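You operate a simulated robot arm through the tools that you are given. There is no shell and no other tool. Be economical: measure what you need, move in short steps, check, and stop when the job is done.

Carry out the task below with a simulated two-armed robot. There is one attempt and no reset: what you move stays moved.

Task
Take the long clay lump from the top of the small bench and put it on the square tile there. Take the lid off the white pot and lay it down on the top of the cupboard bench. Take the grey tub and put it on the long slab. Put one of the cracked tiles from the middle of the plank table on the top of the tall rack. Put two of the steel cubes from the mixing bench on the left end of the long bench. Pull the mixing bench drawer open. Any order will do.

The check looks at the end state, three seconds after you hand in, the way a careful person would. Anything else that was tipped, shoved, dropped, spilled or broken makes it a failure. Lids that push on must go on centred and level and be pressed home; caps that screw on are set level and turned clockwise until they are tight.

Robot
Two 6-joint arms with two-finger grippers on one trunk, on a base that drives. Base frame: it is fixed to the floor where the robot stands at the start and does not move with it; the origin is under the middle of the robot, x ahead of it, y to its left, z up. Readings come in m, degrees, newtons and seconds.
The left shoulder is at the start at [0.06, 0.143, 0.875], the right one opposite. With the tool pointing down near the work surface each hand reaches from about 0.32 to 0.72 m from the robot's upright axis, wherever it stands, measured 20 degrees to its own side. Places, roughly: cracked tile (10x5x2 cm) [-2.1, -1.9, 0.7]; cracked tile (6x6x2 cm) [-2.2, -1.8, 0.7]; grey tub (17x17x10 cm) [0.5, -2.3, 0.9]; left end of the long bench [-5.2, -3.6, 0.9]; long clay lump (9x6x4 cm) [0.5, 0, 0.9]; long slab (46x24x5 cm) [-2.6, -2, 0.7]; mixing bench drawer [-3.2, -3.8, 0.8]; square tile (10x10x2 cm) [0.5, -0.5, 0.8]; steel cube (4x4x4 cm) [-3.2, -3.7, 0.9]; top of the tall rack [-1.9, -3.9, 1.4]; white pot (7x7x6 cm) [0.6, 1.3, 0.9]. Payload 2.45 kg a hand.
The TCP of each hand is the grasp point between the finger pads, 0.026 m short of the fingertips. In the tool frame z runs along the fingers and y along their closing line. Largest opening 0.096 m; the body of the gripper starts 0.069 m behind the TCP.
Orientation is told as [roll, pitch, yaw] about the base's x, y, z axes, in that order, counted from this pose: with the fingers straight down and closing along the base's y, the tool's x points along the base's -x, its y along +y and its z along -z.

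Tools
- The arms move only by the tool step_arm. It takes "left_rows", "right_rows" or both (then of equal length, played together; a hand with none holds still); each is one flat list of numbers, 7 for each row, row after row: the shift along the tool's x, y, z in m, then the turn, a rotation vector about the tool's x, y, z in degrees, then the opening, from 0 (shut) to 1 (fully open). In form: [tx, ty, tz, rx, ry, rz, fingers, tx, ty, tz, rx, ry, rz, fingers, ...]. A call has 1 to 8 rows; each row is the pose to reach, as a shift and turn from the pose commanded when the call began, along the tool's axes at that moment. Rows are played at 5 a second. More than 0.05 m and 8.6 degrees between two rows, or a gripper value outside its range, and nothing of the call is played. A pose out of reach is approached as far as the arm can. The call stops where the force on the tool passes 40 N (or 10 N more than at its start, if that is more) or the arm is blocked; 0.2 s more then pass. The fingers move at their own pace and stop on an object; they squeeze with about 37 N. The grip force told is the motor's: it shows also when the fingers shut on nothing. Time passes only in rows, and 0.2 s behind the last, so rows that repeat a pose let the fingers close. It gives the time, the measured TCP pose, the force on the tool (base axes), the opening and the grip force at its end, in the units of the frame above (readings bear some noise), with the torque about the TCP (base axes, N m) and any sound that the robot's microphone picked up, and new pictures: "views" is both (left out), scene, wrist or none (wrist: the cameras of the hands that moved).
- Cameras (640 x 400 px; columns grow to the right, rows downward): "scene" is now at [0.1318, -0.0366, 1.4834]; the picture's right is [-0.47, -0.88, 0.00], its down [-0.63, 0.33, -0.70] and it looks along [0.62, -0.33, -0.71] (base axes); focal length 286 px, centre (320, 200). "left" rides on the left gripper at [0.082, -0.003, -0.098] in its tool frame; the picture's right is [0.04, 1.00, 0.00], its down [-0.73, 0.03, -0.68] and it looks along [-0.68, 0.03, 0.73] (tool axes); focal length 256 px, centre (320, 200). "right" rides on the right gripper at [0.082, 0.003, -0.098] in its tool frame; the picture's right is [-0.04, 1.00, 0.00], its down [-0.73, -0.03, -0.68] and it looks along [-0.68, -0.03, 0.73] (tool axes); focal length 256 px, centre (320, 200). There is no depth. A picture from a camera that has moved, and an enlarged one, comes with that camera's place and axes in the base frame and with its lens.
- raise_lower(by): slides the trunk up (or, below 0, down) by that many m; the arms and the scene camera ride with it, the base frame stays. It gives what a move gives, with no picture.
- drive_base(legs): drives the robot by 1 to 6 legs, each [ahead, turn to the left] in m and degrees, along the robot's own axes; the way and the turn of a leg run together, so that a leg with both is an arc; at most 1.5 m and 180 degrees a leg. The arms and the cameras ride along, it lands a little off, and it stops where it bumps. It gives what a move gives, and a new picture of the scene camera.
- head_to(pan, tilt): turns the head with the scene camera to pan (to the left, within 86 degrees either way) and tilt (down, from -29 to 69), counted from straight ahead of the robot. It gives what a move gives, and a new picture of the scene camera.
- close_up(camera, box): a new picture of the part [left, top, right, bottom] of that camera's present view, enlarged. It takes no simulated time.
- finish_job(): hands the job in; it is judged then, once.

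Go step by step. Nothing tells you exact positions but the pictures and the camera data: compare them with the known pose of the tool, close in by small moves and look again before you grip or let go. The budget is 186 turns and 260 pictures, counting those below and the enlarged ones. Unless the task says otherwise, let go and move clear before handing in.

The tools are called after "Request:" as a command line: name --argument value ..., lists and objects as JSON in quotes. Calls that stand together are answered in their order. step_arm: Moves the arms, as the interface text tells. Its arguments: {"type":"object","properties":{"left_rows":{"type":"array"},"right_rows":{"type":"array"},"views":{"type":"string","enum":["both","scene","wrist","none"]}},"required":[]} The other tools are called the same way: raise_lower (by) slides the trunk up or down; drive_base (legs) drives the base; head_to (pan, tilt) turns the head that bears the scene camera; close_up (camera, box) takes an enlarged picture of a part of a camera's view; finish_job () hands the job in.

At the start:

```text
time_s: 0.0
left_position: [0.4376, -0.0052, 1.063]
left_tcp_rot: [0.1, 0.0, 0.3]
left_force: [1.5, 0.6, 0.3]
left_moment: [-0.04, -0.01, 0.03]
left_gripper_width: 0.096
left_gripper_force: 0.0
right_position: [0.3488, -0.3482, 1.1328]
right_tcp_rot: [0.0, -0.1, 0.3]
right_force: [0.1, 0.2, 0.9]
right_moment: [-0.03, 0.01, -0.05]
right_gripper_width: 0.0959
right_gripper_force: 0.1
trunk travel left (down, up): [-0.5, 0.09]
robot x, y, heading: [0.0024, -0.0019, 0.1]
head pan, tilt: [-27.8, 45.4]
```

scene: 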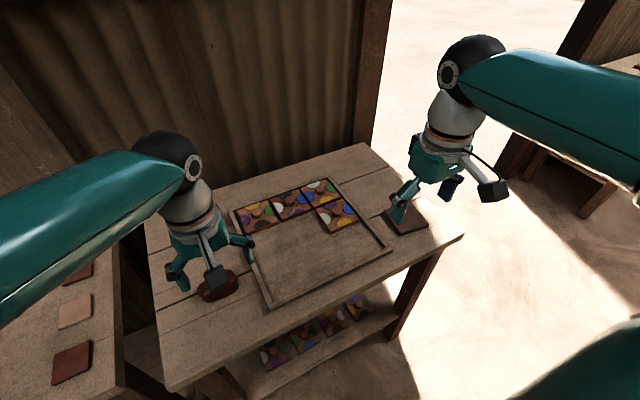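
right: 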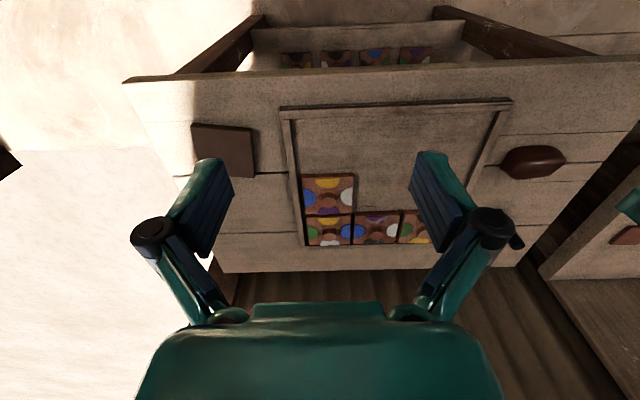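
left: 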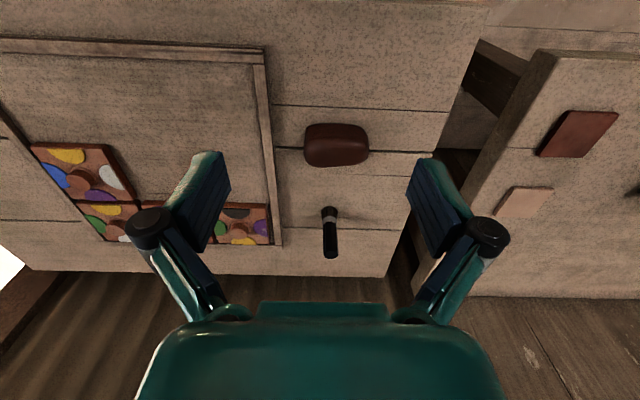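

The lump is near (0.537, 0.02) and the square tile near (0.515, -0.537), both within reach of the right shoulder. I'll move the left hand aside and bring the right hand over the lump, turning it to close along x.

Request:
step_arm --left_rows '[0.005, 0.0375, -0.0125, 0, 0, 0, 1, 0.01, 0.075, -0.025, 0, 0, 0, 1, 0.015, 0.1125, -0.0375, 0, 0, 0, 1, 0.02, 0.15, -0.05, 0, 0, 0, 1, 0.025, 0.1875, -0.0625, 0, 0, 0, 1, 0.03, 0.225, -0.075, 0, 0, 0, 1, 0.035, 0.2625, -0.0875, 0, 0, 0, 1, 0.04, 0.3, -0.1, 0, 0, 0, 1]' --right_rows '[-0.02125, 0.0425, 0.00375, 0, 0, -8.5, 1, -0.0425, 0.085, 0.0075, 0, 0, -17, 1, -0.06375, 0.1275, 0.01125, 0, 0, -25.5, 1, -0.085, 0.17, 0.015, 0, 0, -34, 1, -0.10625, 0.2125, 0.01875, 0, 0, -42.5, 1, -0.1275, 0.255, 0.0225, 0, 0, -51, 1, -0.14875, 0.2975, 0.02625, 0, 0, -59.5, 1, -0.17, 0.34, 0.03, 0, 0, -68, 1]' --views "wrist"

```text
time_s: 1.8
left_position: [0.3991, 0.2995, 1.1603]
left_tcp_rot: [-0.1, 0.1, 0.3]
left_force: [0.8, 0.3, -0.1]
left_moment: [0.0, 0.01, 0.01]
left_gripper_width: 0.0957
left_gripper_force: 0.1
right_position: [0.5175, -0.0049, 1.1034]
right_tcp_rot: [0.1, 0.1, 68.4]
right_force: [-0.2, 0.6, 0.4]
right_moment: [-0.04, 0.03, 0.01]
right_gripper_width: 0.096
right_gripper_force: 0.0
trunk travel left (down, up): [-0.5, 0.09]
robot x, y, heading: [-0.002, -0.0007, -0.1]
head pan, tilt: [-27.8, 45.4]
camera right: at [0.4853, -0.0803, 1.201], right [-0.91, 0.4, 0.0], down [0.3, 0.67, 0.68], along [0.27, 0.62, -0.74], focal length 256 px, centre (320, 200)
camera left: at [0.3163, 0.2953, 1.2587], right [-0.05, 1.0, 0.0], down [0.73, 0.03, 0.68], along [0.68, 0.03, -0.74], focal length 256 px, centre (320, 200)
```

right: 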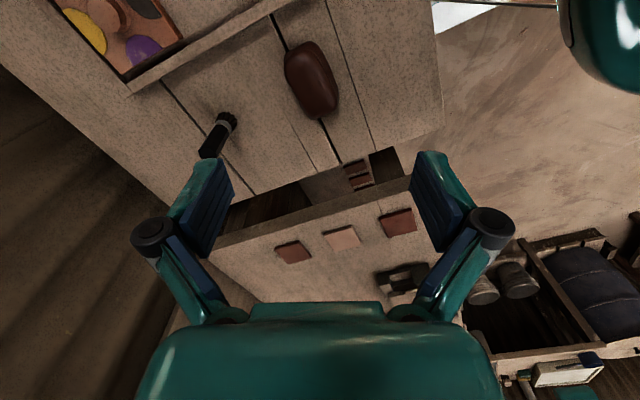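
left: 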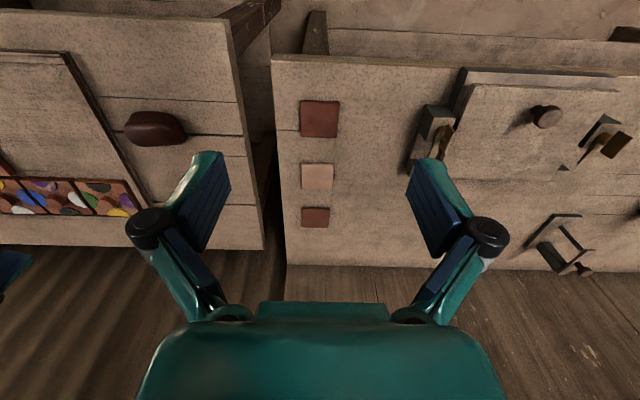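

Lump confirmed around (0.536, 0.015). I'll finish the turn and lower to about 7 cm above it.

Request:
step_arm --right_rows '[-0.0126, -0.0047, 0.0425, 0, 0, -7.2, 1, -0.0252, -0.0094, 0.085, 0, 0, -14.4, 1, -0.0252, -0.0094, 0.13, 0, 0, -21.5, 1, -0.0252, -0.0094, 0.16, 0, 0, -21.5, 1]' --views "both"

```text
time_s: 2.8
left_position: [0.3983, 0.2963, 1.1615]
left_tcp_rot: [0.0, 0.0, 0.3]
left_force: [-0.7, 0.4, 0.4]
left_moment: [0.0, 0.01, -0.01]
left_gripper_width: 0.096
left_gripper_force: 0.0
right_position: [0.5335, 0.015, 0.9432]
right_tcp_rot: [0.0, 0.0, 89.9]
right_force: [0.1, -0.1, 1.3]
right_moment: [0.02, -0.02, -0.02]
right_gripper_width: 0.0958
right_gripper_force: 0.1
trunk travel left (down, up): [-0.5, 0.09]
robot x, y, heading: [0.0015, -0.0007, -0.1]
head pan, tilt: [-27.8, 45.4]
camera scene: at [0.1322, -0.0365, 1.4834], right [-0.47, -0.88, 0.0], down [-0.63, 0.33, -0.7], along [0.62, -0.33, -0.71], focal length 286 px, centre (320, 200)
camera right: at [0.5321, -0.0679, 1.0405], right [-1.0, 0.04, 0.0], down [0.03, 0.73, 0.68], along [0.03, 0.68, -0.73], focal length 256 px, centre (320, 200)
```

scene: 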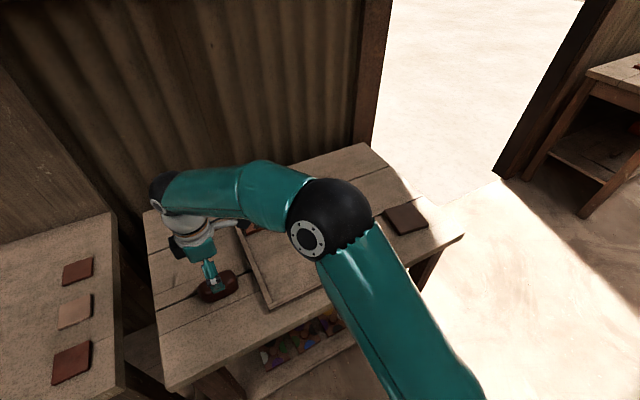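
right: 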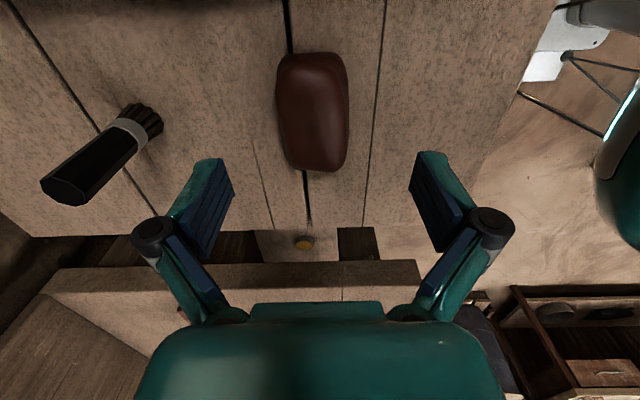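

The lump is centred near (0.540, 0.02). I'll descend to about z 0.87 and look.

Request:
step_arm --right_rows '[-0.002, -0.006, 0.035, 0, 0, 0, 1, -0.005, -0.006, 0.07, 0, 0, 0, 1]' --views "wrist"

Request:
close_up --camera "scene" --box '[150, 220, 300, 320]'

```text
time_s: 3.4
left_position: [0.3967, 0.2965, 1.1611]
left_tcp_rot: [0.0, 0.1, 0.4]
left_force: [0.6, -0.3, -0.1]
left_moment: [-0.01, -0.01, -0.01]
left_gripper_width: 0.0958
left_gripper_force: 0.1
right_position: [0.5394, 0.0196, 0.8727]
right_tcp_rot: [0.1, 0.0, 89.8]
right_force: [0.6, 0.0, -0.6]
right_moment: [0.01, -0.03, -0.01]
right_gripper_width: 0.096
right_gripper_force: 0.1
trunk travel left (down, up): [-0.5, 0.09]
robot x, y, heading: [0.0001, 0.0018, 0.0]
head pan, tilt: [-27.8, 45.4]
camera right: at [0.5378, -0.0637, 0.9706], right [-1.0, 0.04, 0.0], down [0.03, 0.73, 0.68], along [0.03, 0.68, -0.73], focal length 256 px, centre (320, 200)
```

right: 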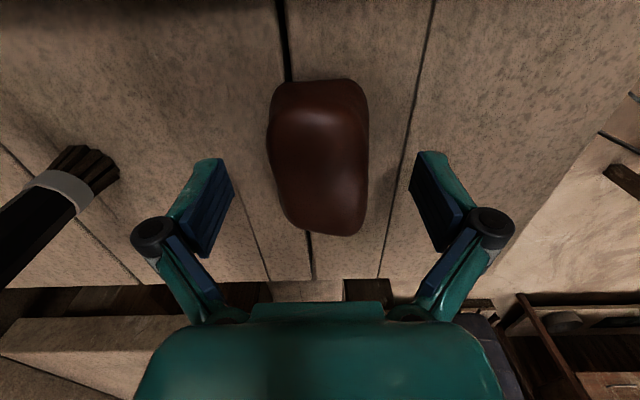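

```text
4.00 times, centred on (225, 270) of scene
camera zoom: at [0.1322, -0.0364, 1.4834], right [-0.47, -0.88, 0.0], down [-0.63, 0.33, -0.7], along [0.62, -0.33, -0.71], focal length 1142 px, centre (700, -80)
```

zoom: 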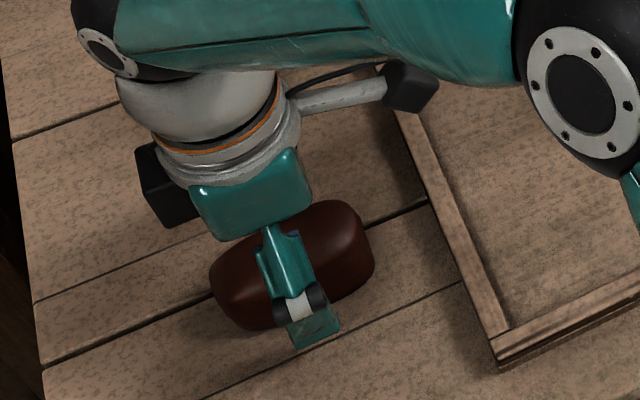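

Request:
step_arm --right_rows '[0, 0, 0.01, 0, 0, 0, 1, 0, 0, 0.02, 0, 0, 0, 1]' --views "none"

Request:
close_up --camera "scene" --box '[150, 220, 300, 320]'

```text
time_s: 4.0
left_position: [0.3976, 0.296, 1.161]
left_tcp_rot: [-0.1, 0.0, 0.3]
left_force: [0.6, -0.4, -0.5]
left_moment: [-0.04, 0.0, 0.01]
left_gripper_width: 0.0964
left_gripper_force: 0.1
right_position: [0.54, 0.0195, 0.8524]
right_tcp_rot: [-0.1, -0.1, 89.8]
right_force: [0.0, -0.4, 0.2]
right_moment: [-0.02, -0.03, -0.05]
right_gripper_width: 0.0958
right_gripper_force: 0.0
trunk travel left (down, up): [-0.5, 0.09]
robot x, y, heading: [0.0025, -0.0008, 0.0]
head pan, tilt: [-27.8, 45.4]
```

```text
4.00 times, centred on (225, 270) of scene
camera zoom: at [0.1321, -0.0364, 1.4834], right [-0.47, -0.88, 0.0], down [-0.63, 0.33, -0.7], along [0.62, -0.33, -0.71], focal length 1142 px, centre (700, -80)
```

zoom: 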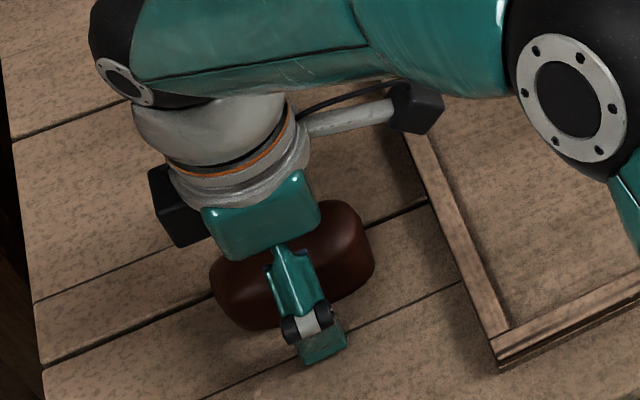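

Tips are clear of the table and straddle the lump, so I'll close on it.

Request:
step_arm --right_rows '[0, 0, 0, 0, 0, 0, 0.5, 0, 0, 0, 0, 0, 0, 0, 0, 0, 0, 0, 0, 0, 0, 0, 0, -0.02, 0, 0, 0, 0, 0, 0, -0.05, 0, 0, 0, 0, 0, 0, -0.08, 0, 0, 0, 0]' --views "wrist"

Request:
close_up --camera "scene" --box '[150, 200, 300, 300]'

```text
time_s: 4.7
left_position: [0.3935, 0.297, 1.1639]
left_tcp_rot: [0.1, -0.1, 0.3]
left_force: [1.6, 0.0, -0.4]
left_moment: [-0.02, 0.02, -0.01]
left_gripper_width: 0.096
left_gripper_force: 0.1
right_position: [0.5388, 0.0201, 0.8646]
right_tcp_rot: [-0.2, -0.1, 89.7]
right_force: [-13.0, -1.5, 40.7]
right_moment: [-0.2, 1.44, 0.14]
right_gripper_width: 0.0546
right_gripper_force: 38.1
trunk travel left (down, up): [-0.5, 0.09]
robot x, y, heading: [-0.0026, 0.0009, -0.2]
head pan, tilt: [-27.8, 45.4]
stopped in row 3 (right hand): the force on the tool passed its limit at 45 N (the readings are from after the stop); the commanded pose is now the measured one
camera right: at [0.5342, -0.0628, 0.9613], right [-1.0, 0.05, 0.0], down [0.03, 0.73, 0.68], along [0.03, 0.68, -0.73], focal length 256 px, centre (320, 200)
```

right: 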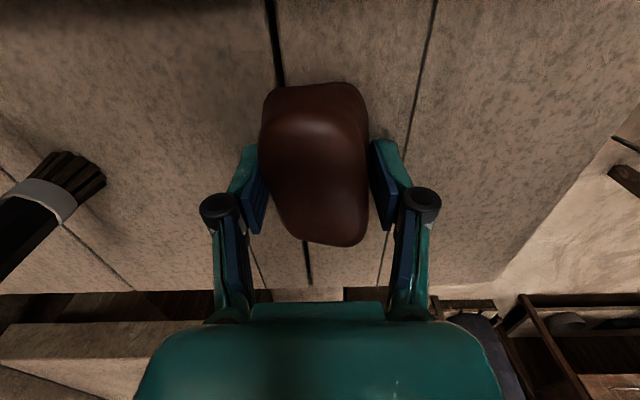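

```text
4.00 times, centred on (225, 250) of scene
camera zoom: at [0.1277, -0.0365, 1.4843], right [-0.47, -0.88, 0.0], down [-0.63, 0.33, -0.7], along [0.62, -0.33, -0.71], focal length 1142 px, centre (700, 0)
```

zoom: 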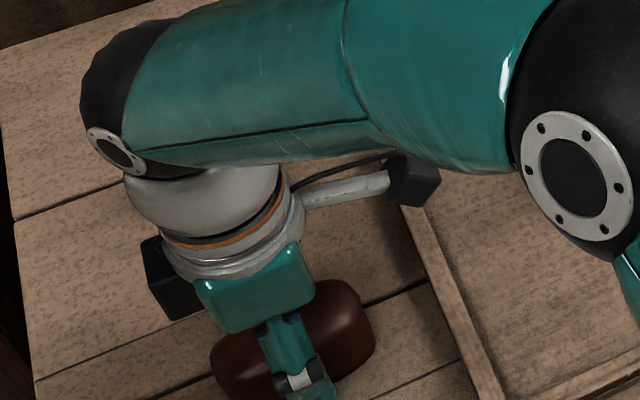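

The fingers closed on the lump (5.5 cm), but the hand was pushed up about 12 mm, probably by the fingertips meeting the table. I'll lift gently and see whether it holds.

Request:
step_arm --right_rows '[0, 0, -0.005, 0, 0, 0, 0, 0, 0, -0.015, 0, 0, 0, 0, 0, 0, -0.03, 0, 0, 0, 0]' --views "wrist"

Request:
close_up --camera "scene" --box '[150, 220, 300, 320]'

```text
time_s: 5.5
left_position: [0.3963, 0.2966, 1.1617]
left_tcp_rot: [0.0, -0.1, 0.3]
left_force: [0.1, -0.7, -1.0]
left_moment: [-0.01, -0.02, -0.02]
left_gripper_width: 0.096
left_gripper_force: 0.1
right_position: [0.5375, 0.0186, 0.886]
right_tcp_rot: [0.1, 0.0, 89.8]
right_force: [-1.1, -0.2, -3.5]
right_moment: [0.0, -0.02, 0.0]
right_gripper_width: 0.0546
right_gripper_force: 37.2
trunk travel left (down, up): [-0.5, 0.09]
robot x, y, heading: [-0.0005, -0.001, 0.1]
head pan, tilt: [-27.8, 45.4]
camera right: at [0.5353, -0.0635, 0.9843], right [-1.0, 0.04, 0.0], down [0.04, 0.73, 0.68], along [0.03, 0.68, -0.73], focal length 256 px, centre (320, 200)
```

right: 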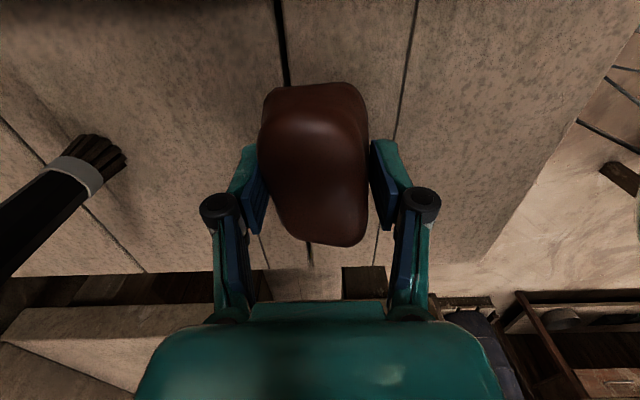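

```text
4.00 times, centred on (225, 270) of scene
camera zoom: at [0.1314, -0.0363, 1.4832], right [-0.47, -0.88, 0.0], down [-0.63, 0.33, -0.7], along [0.62, -0.33, -0.71], focal length 1142 px, centre (700, -80)
```

zoom: 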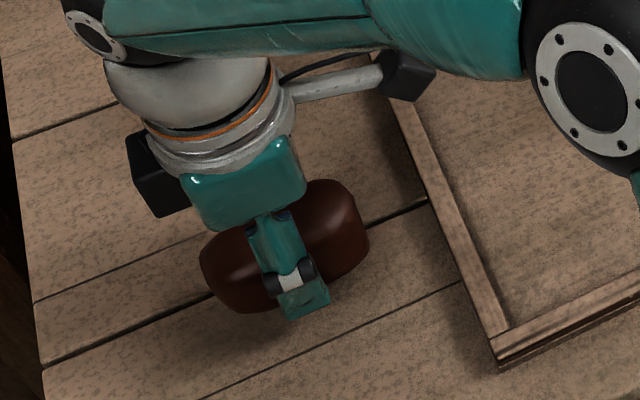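

The lump is lifted cleanly. I'll raise it and carry it over to the square tile near (0.491, -0.514).

Request:
step_arm --right_rows '[0, 0, -0.045, 0, 0, 0, 0, 0, 0, -0.09, 0, 0, 0, 0, 0.048, 0.004, -0.09, 0, 0, 0, 0, 0.096, 0.008, -0.09, 0, 0, 0, 0, 0.144, 0.012, -0.09, 0, 0, 0, 0, 0.192, 0.016, -0.09, 0, 0, 0, 0, 0.24, 0.02, -0.09, 0, 0, 0, 0, 0.288, 0.024, -0.09, 0, 0, 0, 0]' --views "none"

Request:
step_arm --right_rows '[0.048, 0.004, 0, 0, 0, 0, 0, 0.096, 0.008, 0, 0, 0, 0, 0, 0.144, 0.012, 0, 0, 0, 0, 0, 0.192, 0.016, 0, 0, 0, 0, 0, 0.2, 0.02, 0, 0, 0, 0, 0]' --views "both"

```text
time_s: 7.3
left_position: [0.3967, 0.2961, 1.1608]
left_tcp_rot: [0.0, 0.1, 0.3]
left_force: [-0.5, -0.5, 1.0]
left_moment: [0.01, -0.04, -0.01]
left_gripper_width: 0.0961
left_gripper_force: 0.1
right_position: [0.5106, -0.2724, 0.9773]
right_tcp_rot: [0.1, -0.1, 89.8]
right_force: [-0.6, -0.6, -3.5]
right_moment: [0.04, -0.01, 0.01]
right_gripper_width: 0.0546
right_gripper_force: 36.8
trunk travel left (down, up): [-0.5, 0.09]
robot x, y, heading: [0.0041, -0.0055, 0.2]
head pan, tilt: [-27.8, 45.4]
```

```text
time_s: 8.5
left_position: [0.3973, 0.297, 1.1618]
left_tcp_rot: [0.0, 0.0, 0.3]
left_force: [0.3, 0.3, -0.5]
left_moment: [-0.01, 0.02, -0.01]
left_gripper_width: 0.0959
left_gripper_force: 0.1
right_position: [0.4911, -0.4667, 0.9768]
right_tcp_rot: [0.1, 0.0, 89.8]
right_force: [-0.2, -0.1, -3.3]
right_moment: [0.02, 0.01, 0.03]
right_gripper_width: 0.0543
right_gripper_force: 36.1
trunk travel left (down, up): [-0.5, 0.09]
robot x, y, heading: [0.002, -0.001, 0.1]
head pan, tilt: [-27.8, 45.4]
camera scene: at [0.1321, -0.0366, 1.4833], right [-0.47, -0.88, 0.0], down [-0.63, 0.33, -0.7], along [0.62, -0.33, -0.71], focal length 286 px, centre (320, 200)
camera right: at [0.4889, -0.5502, 1.0752], right [-1.0, 0.04, 0.0], down [0.03, 0.73, 0.68], along [0.03, 0.68, -0.73], focal length 256 px, centre (320, 200)
```

scene: 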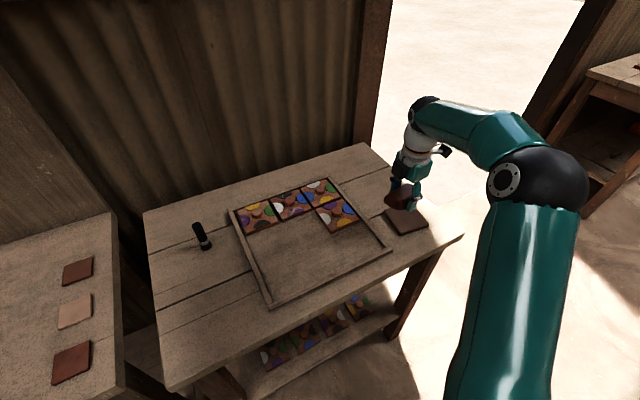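
right: 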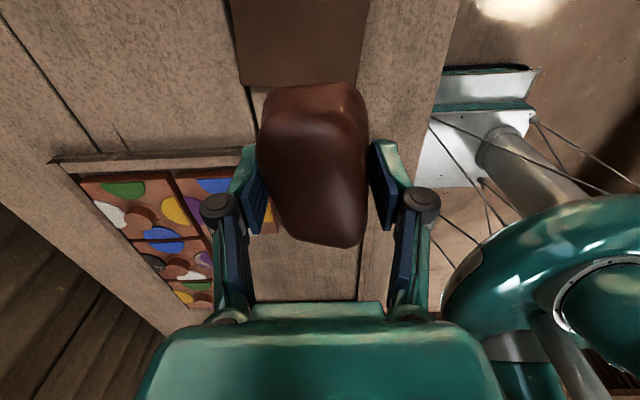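

The tile centre is near (0.503, -0.522). I'll move above it and lower most of the way.

Request:
step_arm --right_rows '[0.028, -0.006, 0, 0, 0, 0, 0, 0.055, -0.012, 0, 0, 0, 0, 0, 0.055, -0.012, 0.035, 0, 0, 0, 0, 0.055, -0.012, 0.07, 0, 0, 0, 0]' --views "wrist"

Request:
close_up --camera "scene" --box '[340, 160, 490, 260]'

```text
time_s: 9.5
left_position: [0.3977, 0.2958, 1.1616]
left_tcp_rot: [0.0, 0.1, 0.4]
left_force: [0.2, 0.6, 0.4]
left_moment: [-0.01, 0.01, 0.03]
left_gripper_width: 0.0961
left_gripper_force: 0.0
right_position: [0.5051, -0.523, 0.905]
right_tcp_rot: [0.1, 0.0, 89.7]
right_force: [-0.2, -0.5, -2.3]
right_moment: [0.0, 0.01, 0.01]
right_gripper_width: 0.055
right_gripper_force: 36.8
trunk travel left (down, up): [-0.5, 0.09]
robot x, y, heading: [0.004, 0.0012, 0.1]
head pan, tilt: [-27.8, 45.4]
camera right: at [0.502, -0.6054, 1.0023], right [-1.0, 0.04, 0.0], down [0.03, 0.73, 0.68], along [0.03, 0.68, -0.73], focal length 256 px, centre (320, 200)
```

right: 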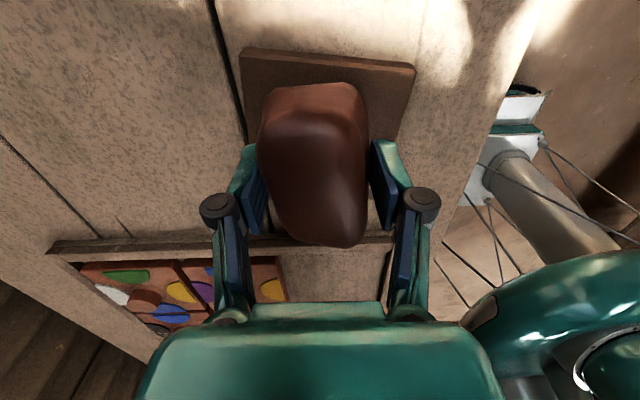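

```text
4.00 times, centred on (415, 210) of scene
camera zoom: at [0.1328, -0.0372, 1.4833], right [-0.47, -0.88, 0.0], down [-0.63, 0.33, -0.7], along [0.62, -0.33, -0.71], focal length 1142 px, centre (-60, 160)
```

zoom: 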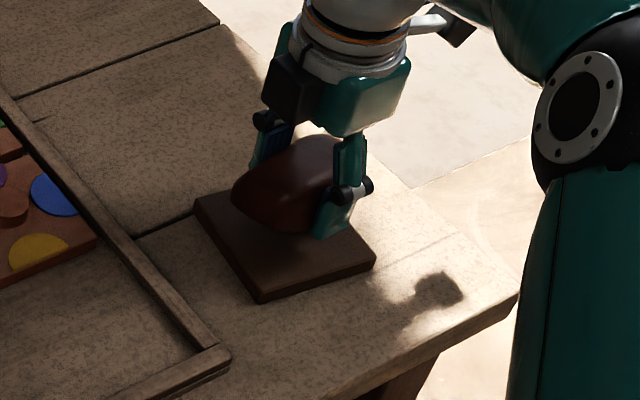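

Aligned with the tile within a few mm. I'll lower slowly to contact.

Request:
step_arm --right_rows '[-0.005, 0, 0.008, 0, 0, 0, 0, -0.005, 0, 0.014, 0, 0, 0, 0, -0.005, 0, 0.018, 0, 0, 0, 0]' --views "none"

Request:
close_up --camera "scene" --box '[340, 160, 490, 260]'

```text
time_s: 10.3
left_position: [0.398, 0.296, 1.162]
left_tcp_rot: [0.0, 0.1, 0.3]
left_force: [-0.2, 0.6, -0.1]
left_moment: [-0.01, 0.01, 0.01]
left_gripper_width: 0.0962
left_gripper_force: 0.1
right_position: [0.5055, -0.5182, 0.8886]
right_tcp_rot: [0.2, 0.1, 89.9]
right_force: [0.0, 0.6, -3.4]
right_moment: [-0.01, -0.02, 0.0]
right_gripper_width: 0.0549
right_gripper_force: 36.9
trunk travel left (down, up): [-0.5, 0.09]
robot x, y, heading: [0.0043, -0.002, 0.3]
head pan, tilt: [-27.8, 45.4]
```

```text
4.00 times, centred on (415, 210) of scene
camera zoom: at [0.1324, -0.0369, 1.4833], right [-0.47, -0.88, 0.0], down [-0.63, 0.33, -0.7], along [0.62, -0.33, -0.71], focal length 1142 px, centre (-60, 160)
```

zoom: 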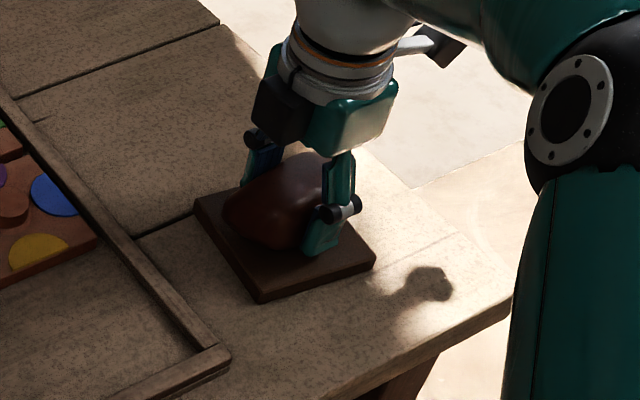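

Request:
step_arm --right_rows '[0, 0, 0.004, 0, 0, 0, 0, 0, 0, 0.008, 0, 0, 0, 0]' --views "none"

Request:
close_up --camera "scene" --box '[340, 160, 490, 260]'

```text
time_s: 10.9
left_position: [0.3983, 0.2966, 1.1615]
left_tcp_rot: [-0.1, -0.1, 0.3]
left_force: [0.7, -0.3, 0.4]
left_moment: [0.01, -0.02, -0.01]
left_gripper_width: 0.0961
left_gripper_force: 0.1
right_position: [0.5038, -0.5181, 0.8799]
right_tcp_rot: [0.0, 0.1, 89.8]
right_force: [-0.8, 0.3, -3.8]
right_moment: [0.01, -0.01, 0.02]
right_gripper_width: 0.0545
right_gripper_force: 37.2
trunk travel left (down, up): [-0.5, 0.09]
robot x, y, heading: [0.0032, -0.0001, -0.1]
head pan, tilt: [-27.8, 45.4]
```

```text
4.00 times, centred on (415, 210) of scene
camera zoom: at [0.1323, -0.0368, 1.4833], right [-0.47, -0.88, 0.0], down [-0.63, 0.33, -0.7], along [0.62, -0.33, -0.71], focal length 1142 px, centre (-60, 160)
```

zoom: 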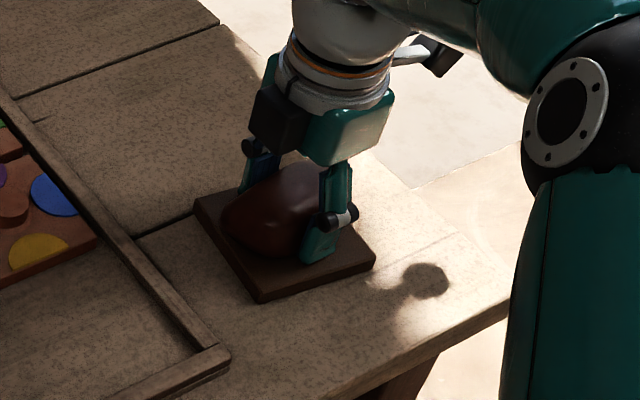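

No contact yet; continuing in small steps.

Request:
step_arm --right_rows '[0, 0, 0.003, 0, 0, 0, 0, 0, 0, 0.005, 0, 0, 0, 0]' --views "none"

Request:
step_arm --right_rows '[0, 0, 0.002, 0, 0, 0, 0, 0, 0, 0.004, 0, 0, 0, 0]' --views "none"

Request:
close_up --camera "scene" --box '[340, 160, 490, 260]'

```text
time_s: 11.5
left_position: [0.3971, 0.2992, 1.1615]
left_tcp_rot: [-0.2, 0.0, 0.4]
left_force: [0.7, 0.0, -0.6]
left_moment: [-0.02, 0.0, 0.0]
left_gripper_width: 0.0959
left_gripper_force: 0.0
right_position: [0.5038, -0.5187, 0.8779]
right_tcp_rot: [0.0, 0.2, 89.8]
right_force: [1.6, 1.3, 13.4]
right_moment: [0.03, 0.24, 0.07]
right_gripper_width: 0.0546
right_gripper_force: 37.1
trunk travel left (down, up): [-0.5, 0.09]
robot x, y, heading: [0.0009, -0.0013, -0.0]
head pan, tilt: [-27.8, 45.4]
```

```text
time_s: 12.3
left_position: [0.3952, 0.2995, 1.1607]
left_tcp_rot: [0.0, 0.0, 0.3]
left_force: [-0.5, 0.1, -0.7]
left_moment: [0.02, 0.01, 0.0]
left_gripper_width: 0.0957
left_gripper_force: 0.1
right_position: [0.5053, -0.5177, 0.8786]
right_tcp_rot: [-0.4, 0.3, 89.7]
right_force: [-5.1, 3.9, 14.5]
right_moment: [0.14, 0.72, -0.2]
right_gripper_width: 0.0548
right_gripper_force: 36.9
trunk travel left (down, up): [-0.5, 0.09]
robot x, y, heading: [-0.0025, -0.0023, 0.1]
head pan, tilt: [-27.8, 45.4]
stopped in row 2 (right hand): the force on the tool passed its limit at 41 N (the readings are from after the stop); the commanded pose is now the measured one
```

```text
4.00 times, centred on (415, 210) of scene
camera zoom: at [0.13, -0.0349, 1.4833], right [-0.47, -0.88, 0.0], down [-0.63, 0.33, -0.7], along [0.62, -0.33, -0.71], focal length 1142 px, centre (-60, 160)
```

zoom: 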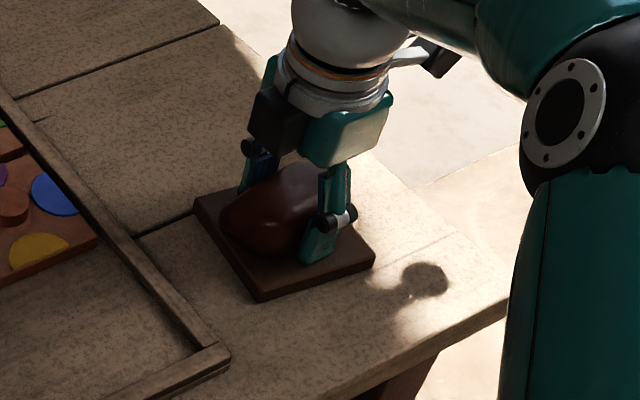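

Contact at TCP z 0.878, so the lump rests on the tile. I'll ease up a millimetre, open, and rise clear.

Request:
step_arm --right_rows '[0, 0, -0.001, 0, 0, 0, 0, 0, 0, -0.001, 0, 0, 0, 0.6, 0, 0, -0.001, 0, 0, 0, 0.9, 0, 0, -0.001, 0, 0, 0, 1, 0, 0, -0.02, 0, 0, 0, 1, 0, 0, -0.06, 0, 0, 0, 1, 0, 0, -0.1, 0, 0, 0, 1]' --views "wrist"

Request:
close_up --camera "scene" --box '[340, 160, 490, 260]'

```text
time_s: 13.9
left_position: [0.3971, 0.2977, 1.1625]
left_tcp_rot: [0.0, 0.1, 0.3]
left_force: [-0.2, -0.5, -0.4]
left_moment: [-0.05, 0.04, 0.04]
left_gripper_width: 0.0958
left_gripper_force: 0.1
right_position: [0.5038, -0.5182, 0.9755]
right_tcp_rot: [-0.3, 0.4, 89.7]
right_force: [0.7, -0.5, -0.7]
right_moment: [-0.02, 0.0, -0.01]
right_gripper_width: 0.096
right_gripper_force: 0.0
trunk travel left (down, up): [-0.5, 0.09]
robot x, y, heading: [-0.0015, 0.0007, 0.3]
head pan, tilt: [-27.8, 45.4]
camera right: at [0.5017, -0.6004, 1.0742], right [-1.0, 0.04, 0.0], down [0.03, 0.74, 0.68], along [0.03, 0.67, -0.74], focal length 256 px, centre (320, 200)
```

right: 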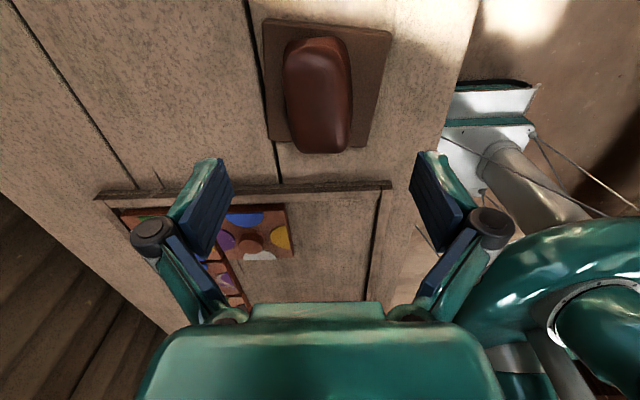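

```text
4.00 times, centred on (415, 210) of scene
camera zoom: at [0.1317, -0.0362, 1.4833], right [-0.47, -0.88, 0.0], down [-0.63, 0.33, -0.7], along [0.62, -0.33, -0.71], focal length 1142 px, centre (-60, 160)
```

zoom: 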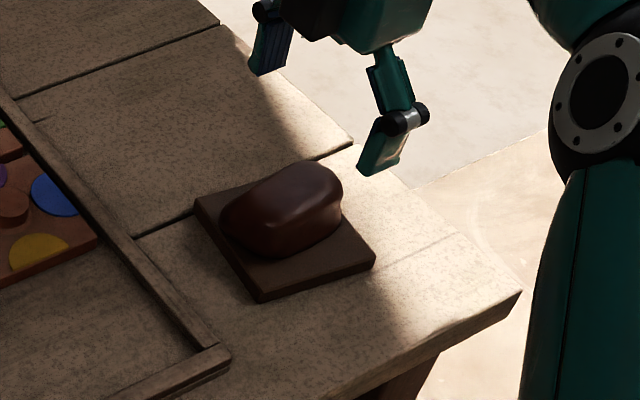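

The lump sits on the tile. I'll retract the right hand to a neutral pose and look left toward the white pot.

Request:
step_arm --right_rows '[0, 0, -0.04, 0, 0, 0, 1, 0, 0, -0.08, 0, 0, 8, 1, -0.02, 0.015, -0.12, 0, 0, 16, 1, -0.045, 0.04, -0.15, 0, 0, 24, 1, -0.07, 0.065, -0.16, 0, 0, 32, 1, -0.095, 0.09, -0.16, 0, 0, 40, 1, -0.12, 0.115, -0.16, 0, 0, 48, 1, -0.145, 0.14, -0.16, 0, 0, 56, 1]' --views "none"

Request:
head_to --pan 70 --tilt 25

```text
time_s: 15.7
left_position: [0.3964, 0.2966, 1.1605]
left_tcp_rot: [0.0, 0.0, 0.4]
left_force: [0.2, -0.4, 0.5]
left_moment: [-0.02, 0.0, -0.02]
left_gripper_width: 0.0958
left_gripper_force: 0.0
right_position: [0.3635, -0.3704, 1.1336]
right_tcp_rot: [-0.6, -0.1, 33.6]
right_force: [-0.7, 0.7, 0.2]
right_moment: [-0.01, -0.02, 0.0]
right_gripper_width: 0.0961
right_gripper_force: 0.1
trunk travel left (down, up): [-0.5, 0.09]
robot x, y, heading: [0.0007, 0.0068, -0.1]
head pan, tilt: [-27.8, 45.4]
```

```text
time_s: 17.4
left_position: [0.3965, 0.2962, 1.1619]
left_tcp_rot: [0.0, 0.0, 0.4]
left_force: [0.1, 0.7, -0.1]
left_moment: [-0.02, 0.03, 0.02]
left_gripper_width: 0.0959
left_gripper_force: 0.1
right_position: [0.3646, -0.3719, 1.1334]
right_tcp_rot: [-0.4, -0.1, 33.8]
right_force: [0.4, 0.1, 0.6]
right_moment: [-0.01, 0.0, 0.02]
right_gripper_width: 0.096
right_gripper_force: 0.1
trunk travel left (down, up): [-0.5, 0.09]
robot x, y, heading: [-0.001, 0.0001, 0.0]
head pan, tilt: [70.0, 25.0]
camera scene: at [0.0916, 0.0878, 1.5145], right [0.94, -0.34, 0.0], down [-0.14, -0.4, -0.91], along [0.31, 0.85, -0.42], focal length 286 px, centre (320, 200)
```

scene: 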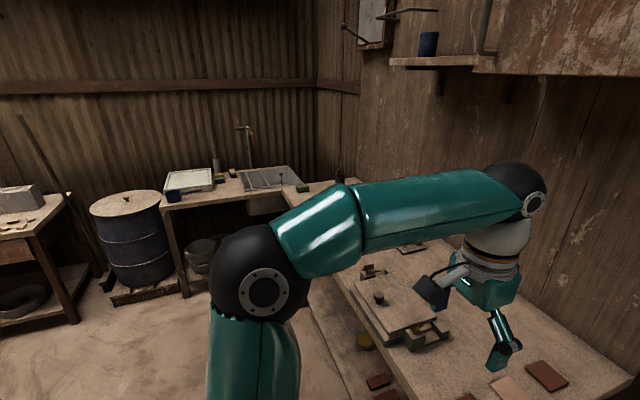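

The left arm blocks the view toward the pot. I'll back off a little and turn left to look along that side.

Request:
drive_base --legs '[[-0.3, 0], [0, 60]]'

Request:
head_to --pan 0 --tilt 25

```text
time_s: 22.5
left_position: [-0.3583, 0.4958, 1.1621]
left_tcp_rot: [0.0, 0.0, 60.3]
left_force: [-0.4, 0.1, 0.0]
left_moment: [0.0, 0.01, 0.03]
left_gripper_width: 0.0961
left_gripper_force: 0.1
right_position: [0.2042, 0.1312, 1.133]
right_tcp_rot: [-0.5, -0.2, 93.6]
right_force: [-0.4, 0.2, -0.3]
right_moment: [-0.01, 0.0, -0.02]
right_gripper_width: 0.0957
right_gripper_force: 0.0
trunk travel left (down, up): [-0.5, 0.09]
robot x, y, heading: [-0.2765, -0.0134, 59.5]
head pan, tilt: [70.0, 25.0]
camera scene: at [-0.3016, 0.1114, 1.5145], right [0.77, 0.64, 0.0], down [0.27, -0.33, -0.91], along [-0.58, 0.7, -0.42], focal length 286 px, centre (320, 200)
```

scene: 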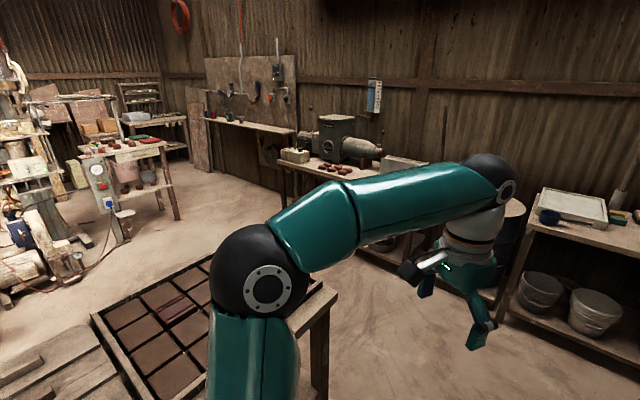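

```text
time_s: 23.9
left_position: [-0.3586, 0.4954, 1.1633]
left_tcp_rot: [0.0, 0.0, 60.2]
left_force: [-0.1, -0.1, 0.0]
left_moment: [0.03, 0.02, -0.02]
left_gripper_width: 0.096
left_gripper_force: 0.0
right_position: [0.2045, 0.1321, 1.1333]
right_tcp_rot: [-0.3, 0.0, 93.6]
right_force: [0.1, 0.1, 0.4]
right_moment: [-0.04, -0.02, 0.01]
right_gripper_width: 0.0962
right_gripper_force: 0.1
trunk travel left (down, up): [-0.5, 0.09]
robot x, y, heading: [-0.2719, -0.0165, 59.8]
head pan, tilt: [0.0, 25.0]
camera scene: at [-0.1968, 0.1199, 1.5145], right [0.86, -0.5, 0.0], down [-0.21, -0.37, -0.91], along [0.46, 0.78, -0.42], focal length 286 px, centre (320, 200)
```

scene: 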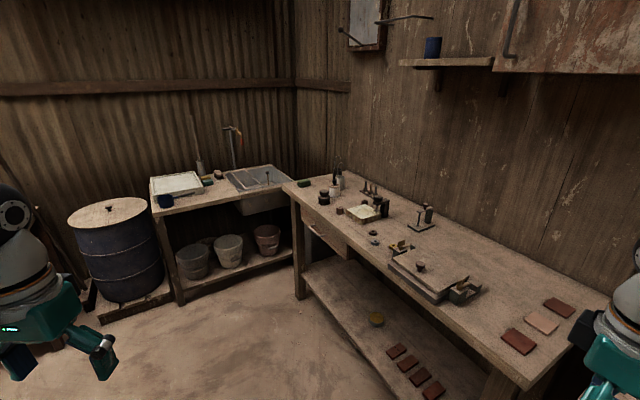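

The pot should appear near (338, 191) in this view, so I'll enlarge there.

Request:
close_up --camera "scene" --box '[290, 150, 450, 250]'

Request:
head_to --pan 86 --tilt 35

```text
4.00 times, centred on (370, 200) of scene
camera zoom: at [-0.1968, 0.1199, 1.5145], right [0.86, -0.5, 0.0], down [-0.21, -0.37, -0.91], along [0.46, 0.78, -0.42], focal length 1142 px, centre (120, 200)
```

zoom: 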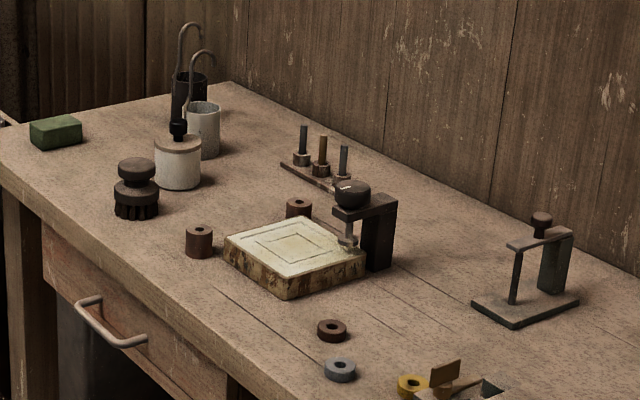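

```text
time_s: 25.5
left_position: [-0.3595, 0.4953, 1.1623]
left_tcp_rot: [0.1, 0.0, 60.3]
left_force: [-0.3, 0.6, 0.0]
left_moment: [0.0, 0.02, 0.0]
left_gripper_width: 0.0959
left_gripper_force: 0.1
right_position: [0.2048, 0.1311, 1.1338]
right_tcp_rot: [-0.3, 0.0, 93.6]
right_force: [0.4, 0.3, -0.4]
right_moment: [0.02, -0.04, 0.0]
right_gripper_width: 0.0961
right_gripper_force: 0.1
trunk travel left (down, up): [-0.5, 0.09]
robot x, y, heading: [-0.2744, -0.0103, 59.6]
head pan, tilt: [85.9, 35.0]
camera scene: at [-0.3156, 0.0898, 1.4987], right [0.56, 0.83, 0.0], down [0.47, -0.32, -0.82], along [-0.68, 0.46, -0.57], focal length 286 px, centre (320, 200)
```

scene: 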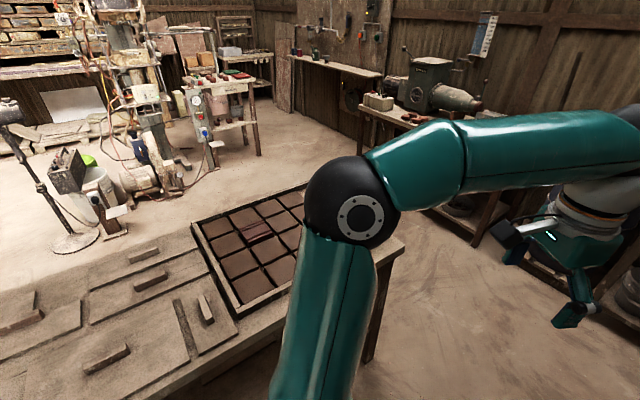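

The pot with its knobbed lid is on the left bench, near (0.6, 1.3). I still need to find the "cupboard bench", so I'll turn to survey the rest of the room.

Request:
drive_base --legs '[[0, -120]]'

Request:
head_to --pan 0 --tilt 20

Request:
head_to --pan -55 --tilt 20

```text
time_s: 29.4
left_position: [0.2001, 0.1914, 1.1635]
left_tcp_rot: [0.2, 0.2, -15.9]
left_force: [0.6, -1.7, -0.6]
left_moment: [0.1, 0.08, -0.01]
left_gripper_width: 0.096
left_gripper_force: 0.0
right_position: [-0.0185, -0.4417, 1.1327]
right_tcp_rot: [-0.4, -0.1, 17.4]
right_force: [-0.1, -0.7, -0.3]
right_moment: [0.04, -0.07, 0.02]
right_gripper_width: 0.0958
right_gripper_force: 0.1
trunk travel left (down, up): [-0.5, 0.09]
robot x, y, heading: [-0.2645, 0.0356, -16.3]
head pan, tilt: [85.9, 35.0]
stopped in leg 1: the robot was blocked; the commanded pose is now the measured one
camera scene: at [-0.1756, 0.0937, 1.4989], right [0.94, -0.35, 0.0], down [-0.2, -0.54, -0.82], along [0.29, 0.77, -0.57], focal length 286 px, centre (320, 200)
```

scene: 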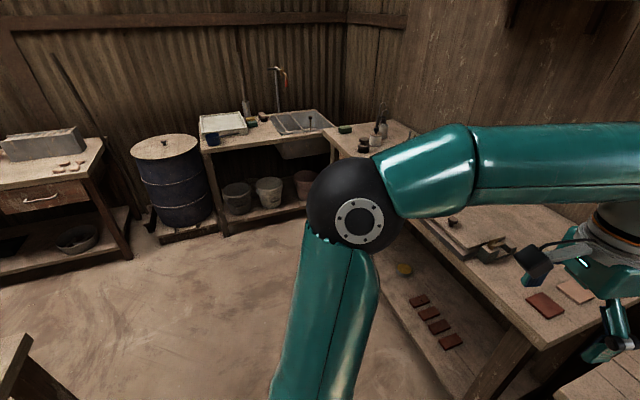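

```text
time_s: 31.0
left_position: [0.2, 0.1948, 1.1628]
left_tcp_rot: [0.0, 0.1, -15.8]
left_force: [-0.5, -0.1, 0.3]
left_moment: [-0.02, 0.0, 0.02]
left_gripper_width: 0.096
left_gripper_force: 0.0
right_position: [-0.0181, -0.4407, 1.1352]
right_tcp_rot: [-0.4, -0.1, 17.5]
right_force: [0.6, 0.4, -0.9]
right_moment: [-0.03, 0.0, 0.02]
right_gripper_width: 0.0959
right_gripper_force: 0.0
trunk travel left (down, up): [-0.5, 0.09]
robot x, y, heading: [-0.2645, 0.0315, -16.2]
head pan, tilt: [0.0, 20.0]
camera scene: at [-0.1168, -0.0119, 1.5225], right [-0.28, -0.96, 0.0], down [-0.33, 0.1, -0.94], along [0.9, -0.26, -0.34], focal length 286 px, centre (320, 200)
```

scene: 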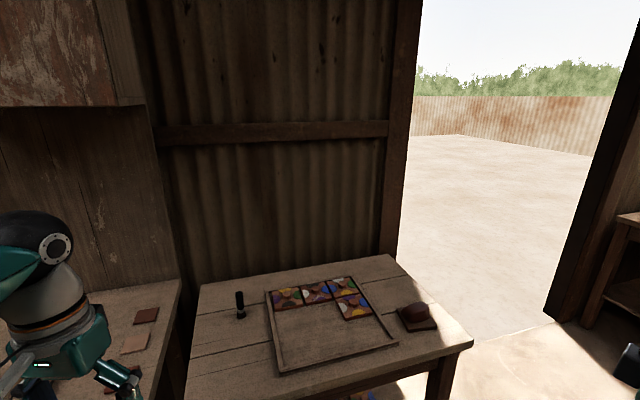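

```text
time_s: 32.2
left_position: [0.1995, 0.1931, 1.1629]
left_tcp_rot: [0.0, 0.2, -15.8]
left_force: [0.0, 0.0, 0.6]
left_moment: [0.02, 0.03, 0.02]
left_gripper_width: 0.0961
left_gripper_force: 0.0
right_position: [-0.0183, -0.4385, 1.1343]
right_tcp_rot: [-0.4, -0.1, 17.5]
right_force: [-0.7, -0.7, 0.7]
right_moment: [-0.02, -0.01, 0.03]
right_gripper_width: 0.0962
right_gripper_force: 0.0
trunk travel left (down, up): [-0.5, 0.09]
robot x, y, heading: [-0.2615, 0.0327, -16.3]
head pan, tilt: [-55.0, 20.0]
camera scene: at [-0.1764, -0.0738, 1.5226], right [-0.95, -0.32, 0.0], down [-0.11, 0.32, -0.94], along [0.3, -0.89, -0.34], focal length 286 px, centre (320, 200)
```

scene: 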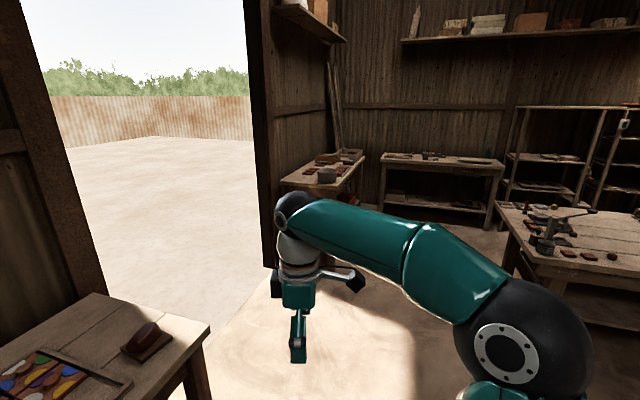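

The base was blocked while turning, probably by the slab table behind. I'll take enlarged looks at the benches from here.

Request:
close_up --camera "scene" --box '[270, 130, 430, 230]'

Request:
close_up --camera "scene" --box '[370, 100, 640, 270]'

Request:
head_to --pan 86 --tilt 30

```text
4.00 times, centred on (350, 180) of scene
camera zoom: at [-0.1764, -0.0738, 1.5226], right [-0.95, -0.32, 0.0], down [-0.11, 0.32, -0.94], along [0.3, -0.89, -0.34], focal length 1142 px, centre (200, 280)
```

zoom: 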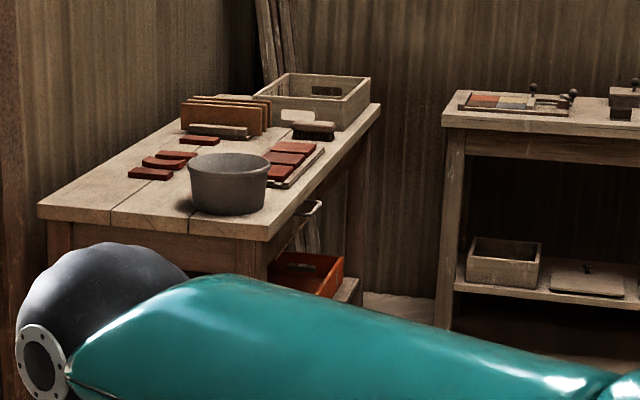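

```text
2.35 times, centred on (505, 185) of scene
camera zoom: at [-0.1764, -0.0738, 1.5226], right [-0.95, -0.32, 0.0], down [-0.11, 0.32, -0.94], along [0.3, -0.89, -0.34], focal length 672 px, centre (-115, 235)
```

zoom: 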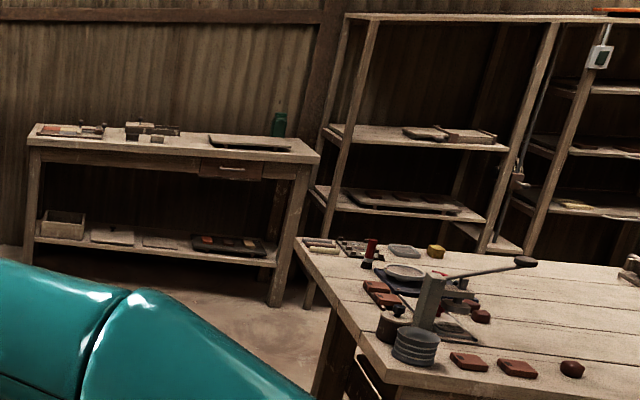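

```text
time_s: 34.5
left_position: [0.1989, 0.1939, 1.1632]
left_tcp_rot: [0.0, 0.0, -15.8]
left_force: [0.8, -0.2, 0.1]
left_moment: [0.04, 0.02, 0.04]
left_gripper_width: 0.0962
left_gripper_force: 0.0
right_position: [-0.0186, -0.4385, 1.134]
right_tcp_rot: [-0.4, -0.1, 17.4]
right_force: [-0.7, 0.6, 0.3]
right_moment: [-0.01, 0.0, -0.01]
right_gripper_width: 0.0962
right_gripper_force: 0.1
trunk travel left (down, up): [-0.5, 0.09]
robot x, y, heading: [-0.2647, 0.0306, -16.4]
head pan, tilt: [85.9, 30.0]
camera scene: at [-0.1745, 0.0991, 1.5065], right [0.94, -0.35, 0.0], down [-0.18, -0.47, -0.87], along [0.3, 0.81, -0.5], focal length 286 px, centre (320, 200)
```

scene: 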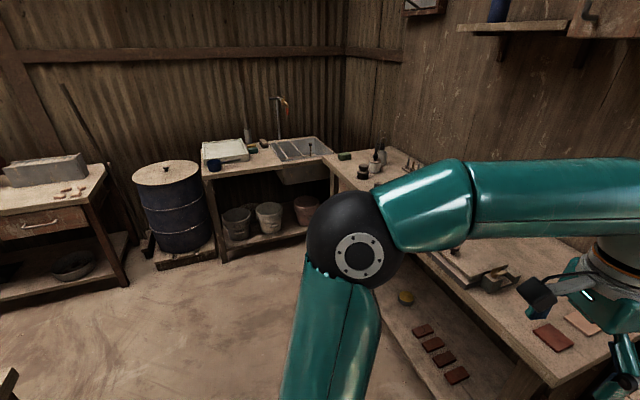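

The grey tub's bench, plank table and tall rack are located. The wall cupboard hangs over the pot's bench, so I'll drive to the pot and inspect that bench's front on the way.

Request:
drive_base --legs '[[0, 53], [0, 53]]'

Request:
head_to --pan -20 --tilt 30

```text
time_s: 39.3
left_position: [-0.395, 0.5084, 1.1624]
left_tcp_rot: [-0.1, 0.2, 70.1]
left_force: [0.4, -0.7, -1.1]
left_moment: [-0.03, -0.05, 0.02]
left_gripper_width: 0.0957
left_gripper_force: 0.1
right_position: [0.2228, 0.2462, 1.1358]
right_tcp_rot: [-0.5, 0.0, 103.5]
right_force: [-0.4, 1.1, 0.4]
right_moment: [-0.02, 0.01, 0.02]
right_gripper_width: 0.0958
right_gripper_force: 0.1
trunk travel left (down, up): [-0.5, 0.09]
robot x, y, heading: [-0.2197, 0.0127, 71.4]
head pan, tilt: [85.9, 30.0]
stopped in leg 2: the robot was blocked; the commanded pose is now the measured one
camera scene: at [-0.2865, 0.1111, 1.5062], right [0.39, 0.92, 0.0], down [0.46, -0.2, -0.86], along [-0.8, 0.34, -0.5], focal length 286 px, centre (320, 200)
```

scene: 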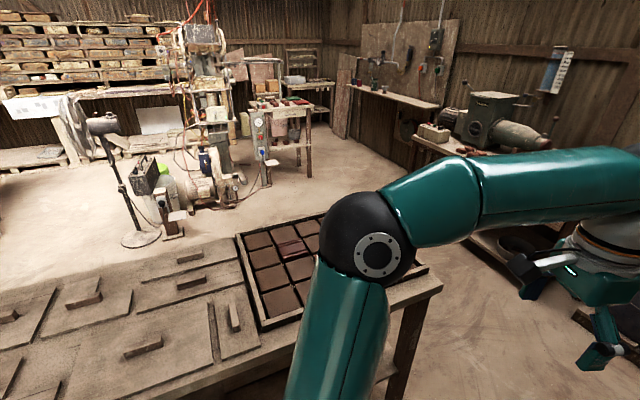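

```text
time_s: 41.1
left_position: [-0.3921, 0.5064, 1.164]
left_tcp_rot: [0.0, 0.0, 70.2]
left_force: [-0.5, 0.4, 0.3]
left_moment: [0.0, 0.0, 0.01]
left_gripper_width: 0.0959
left_gripper_force: 0.1
right_position: [0.2249, 0.2458, 1.1355]
right_tcp_rot: [-0.4, -0.1, 103.6]
right_force: [-0.3, -0.8, -0.3]
right_moment: [0.02, 0.0, 0.01]
right_gripper_width: 0.096
right_gripper_force: 0.0
trunk travel left (down, up): [-0.5, 0.09]
robot x, y, heading: [-0.2221, 0.0136, 71.3]
head pan, tilt: [-20.0, 30.0]
camera scene: at [-0.1444, 0.1441, 1.5065], right [0.78, -0.63, 0.0], down [-0.31, -0.39, -0.87], along [0.54, 0.67, -0.5], focal length 286 px, centre (320, 200)
```

scene: 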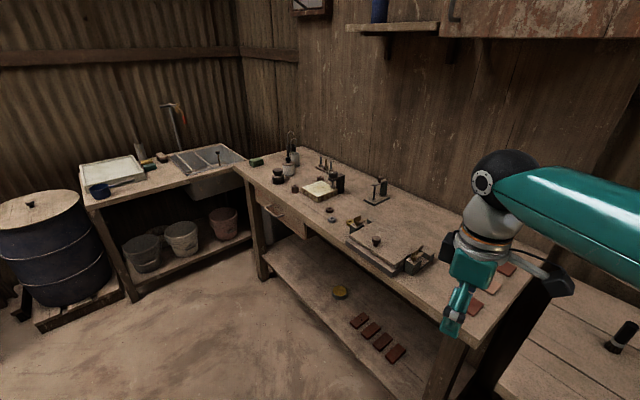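

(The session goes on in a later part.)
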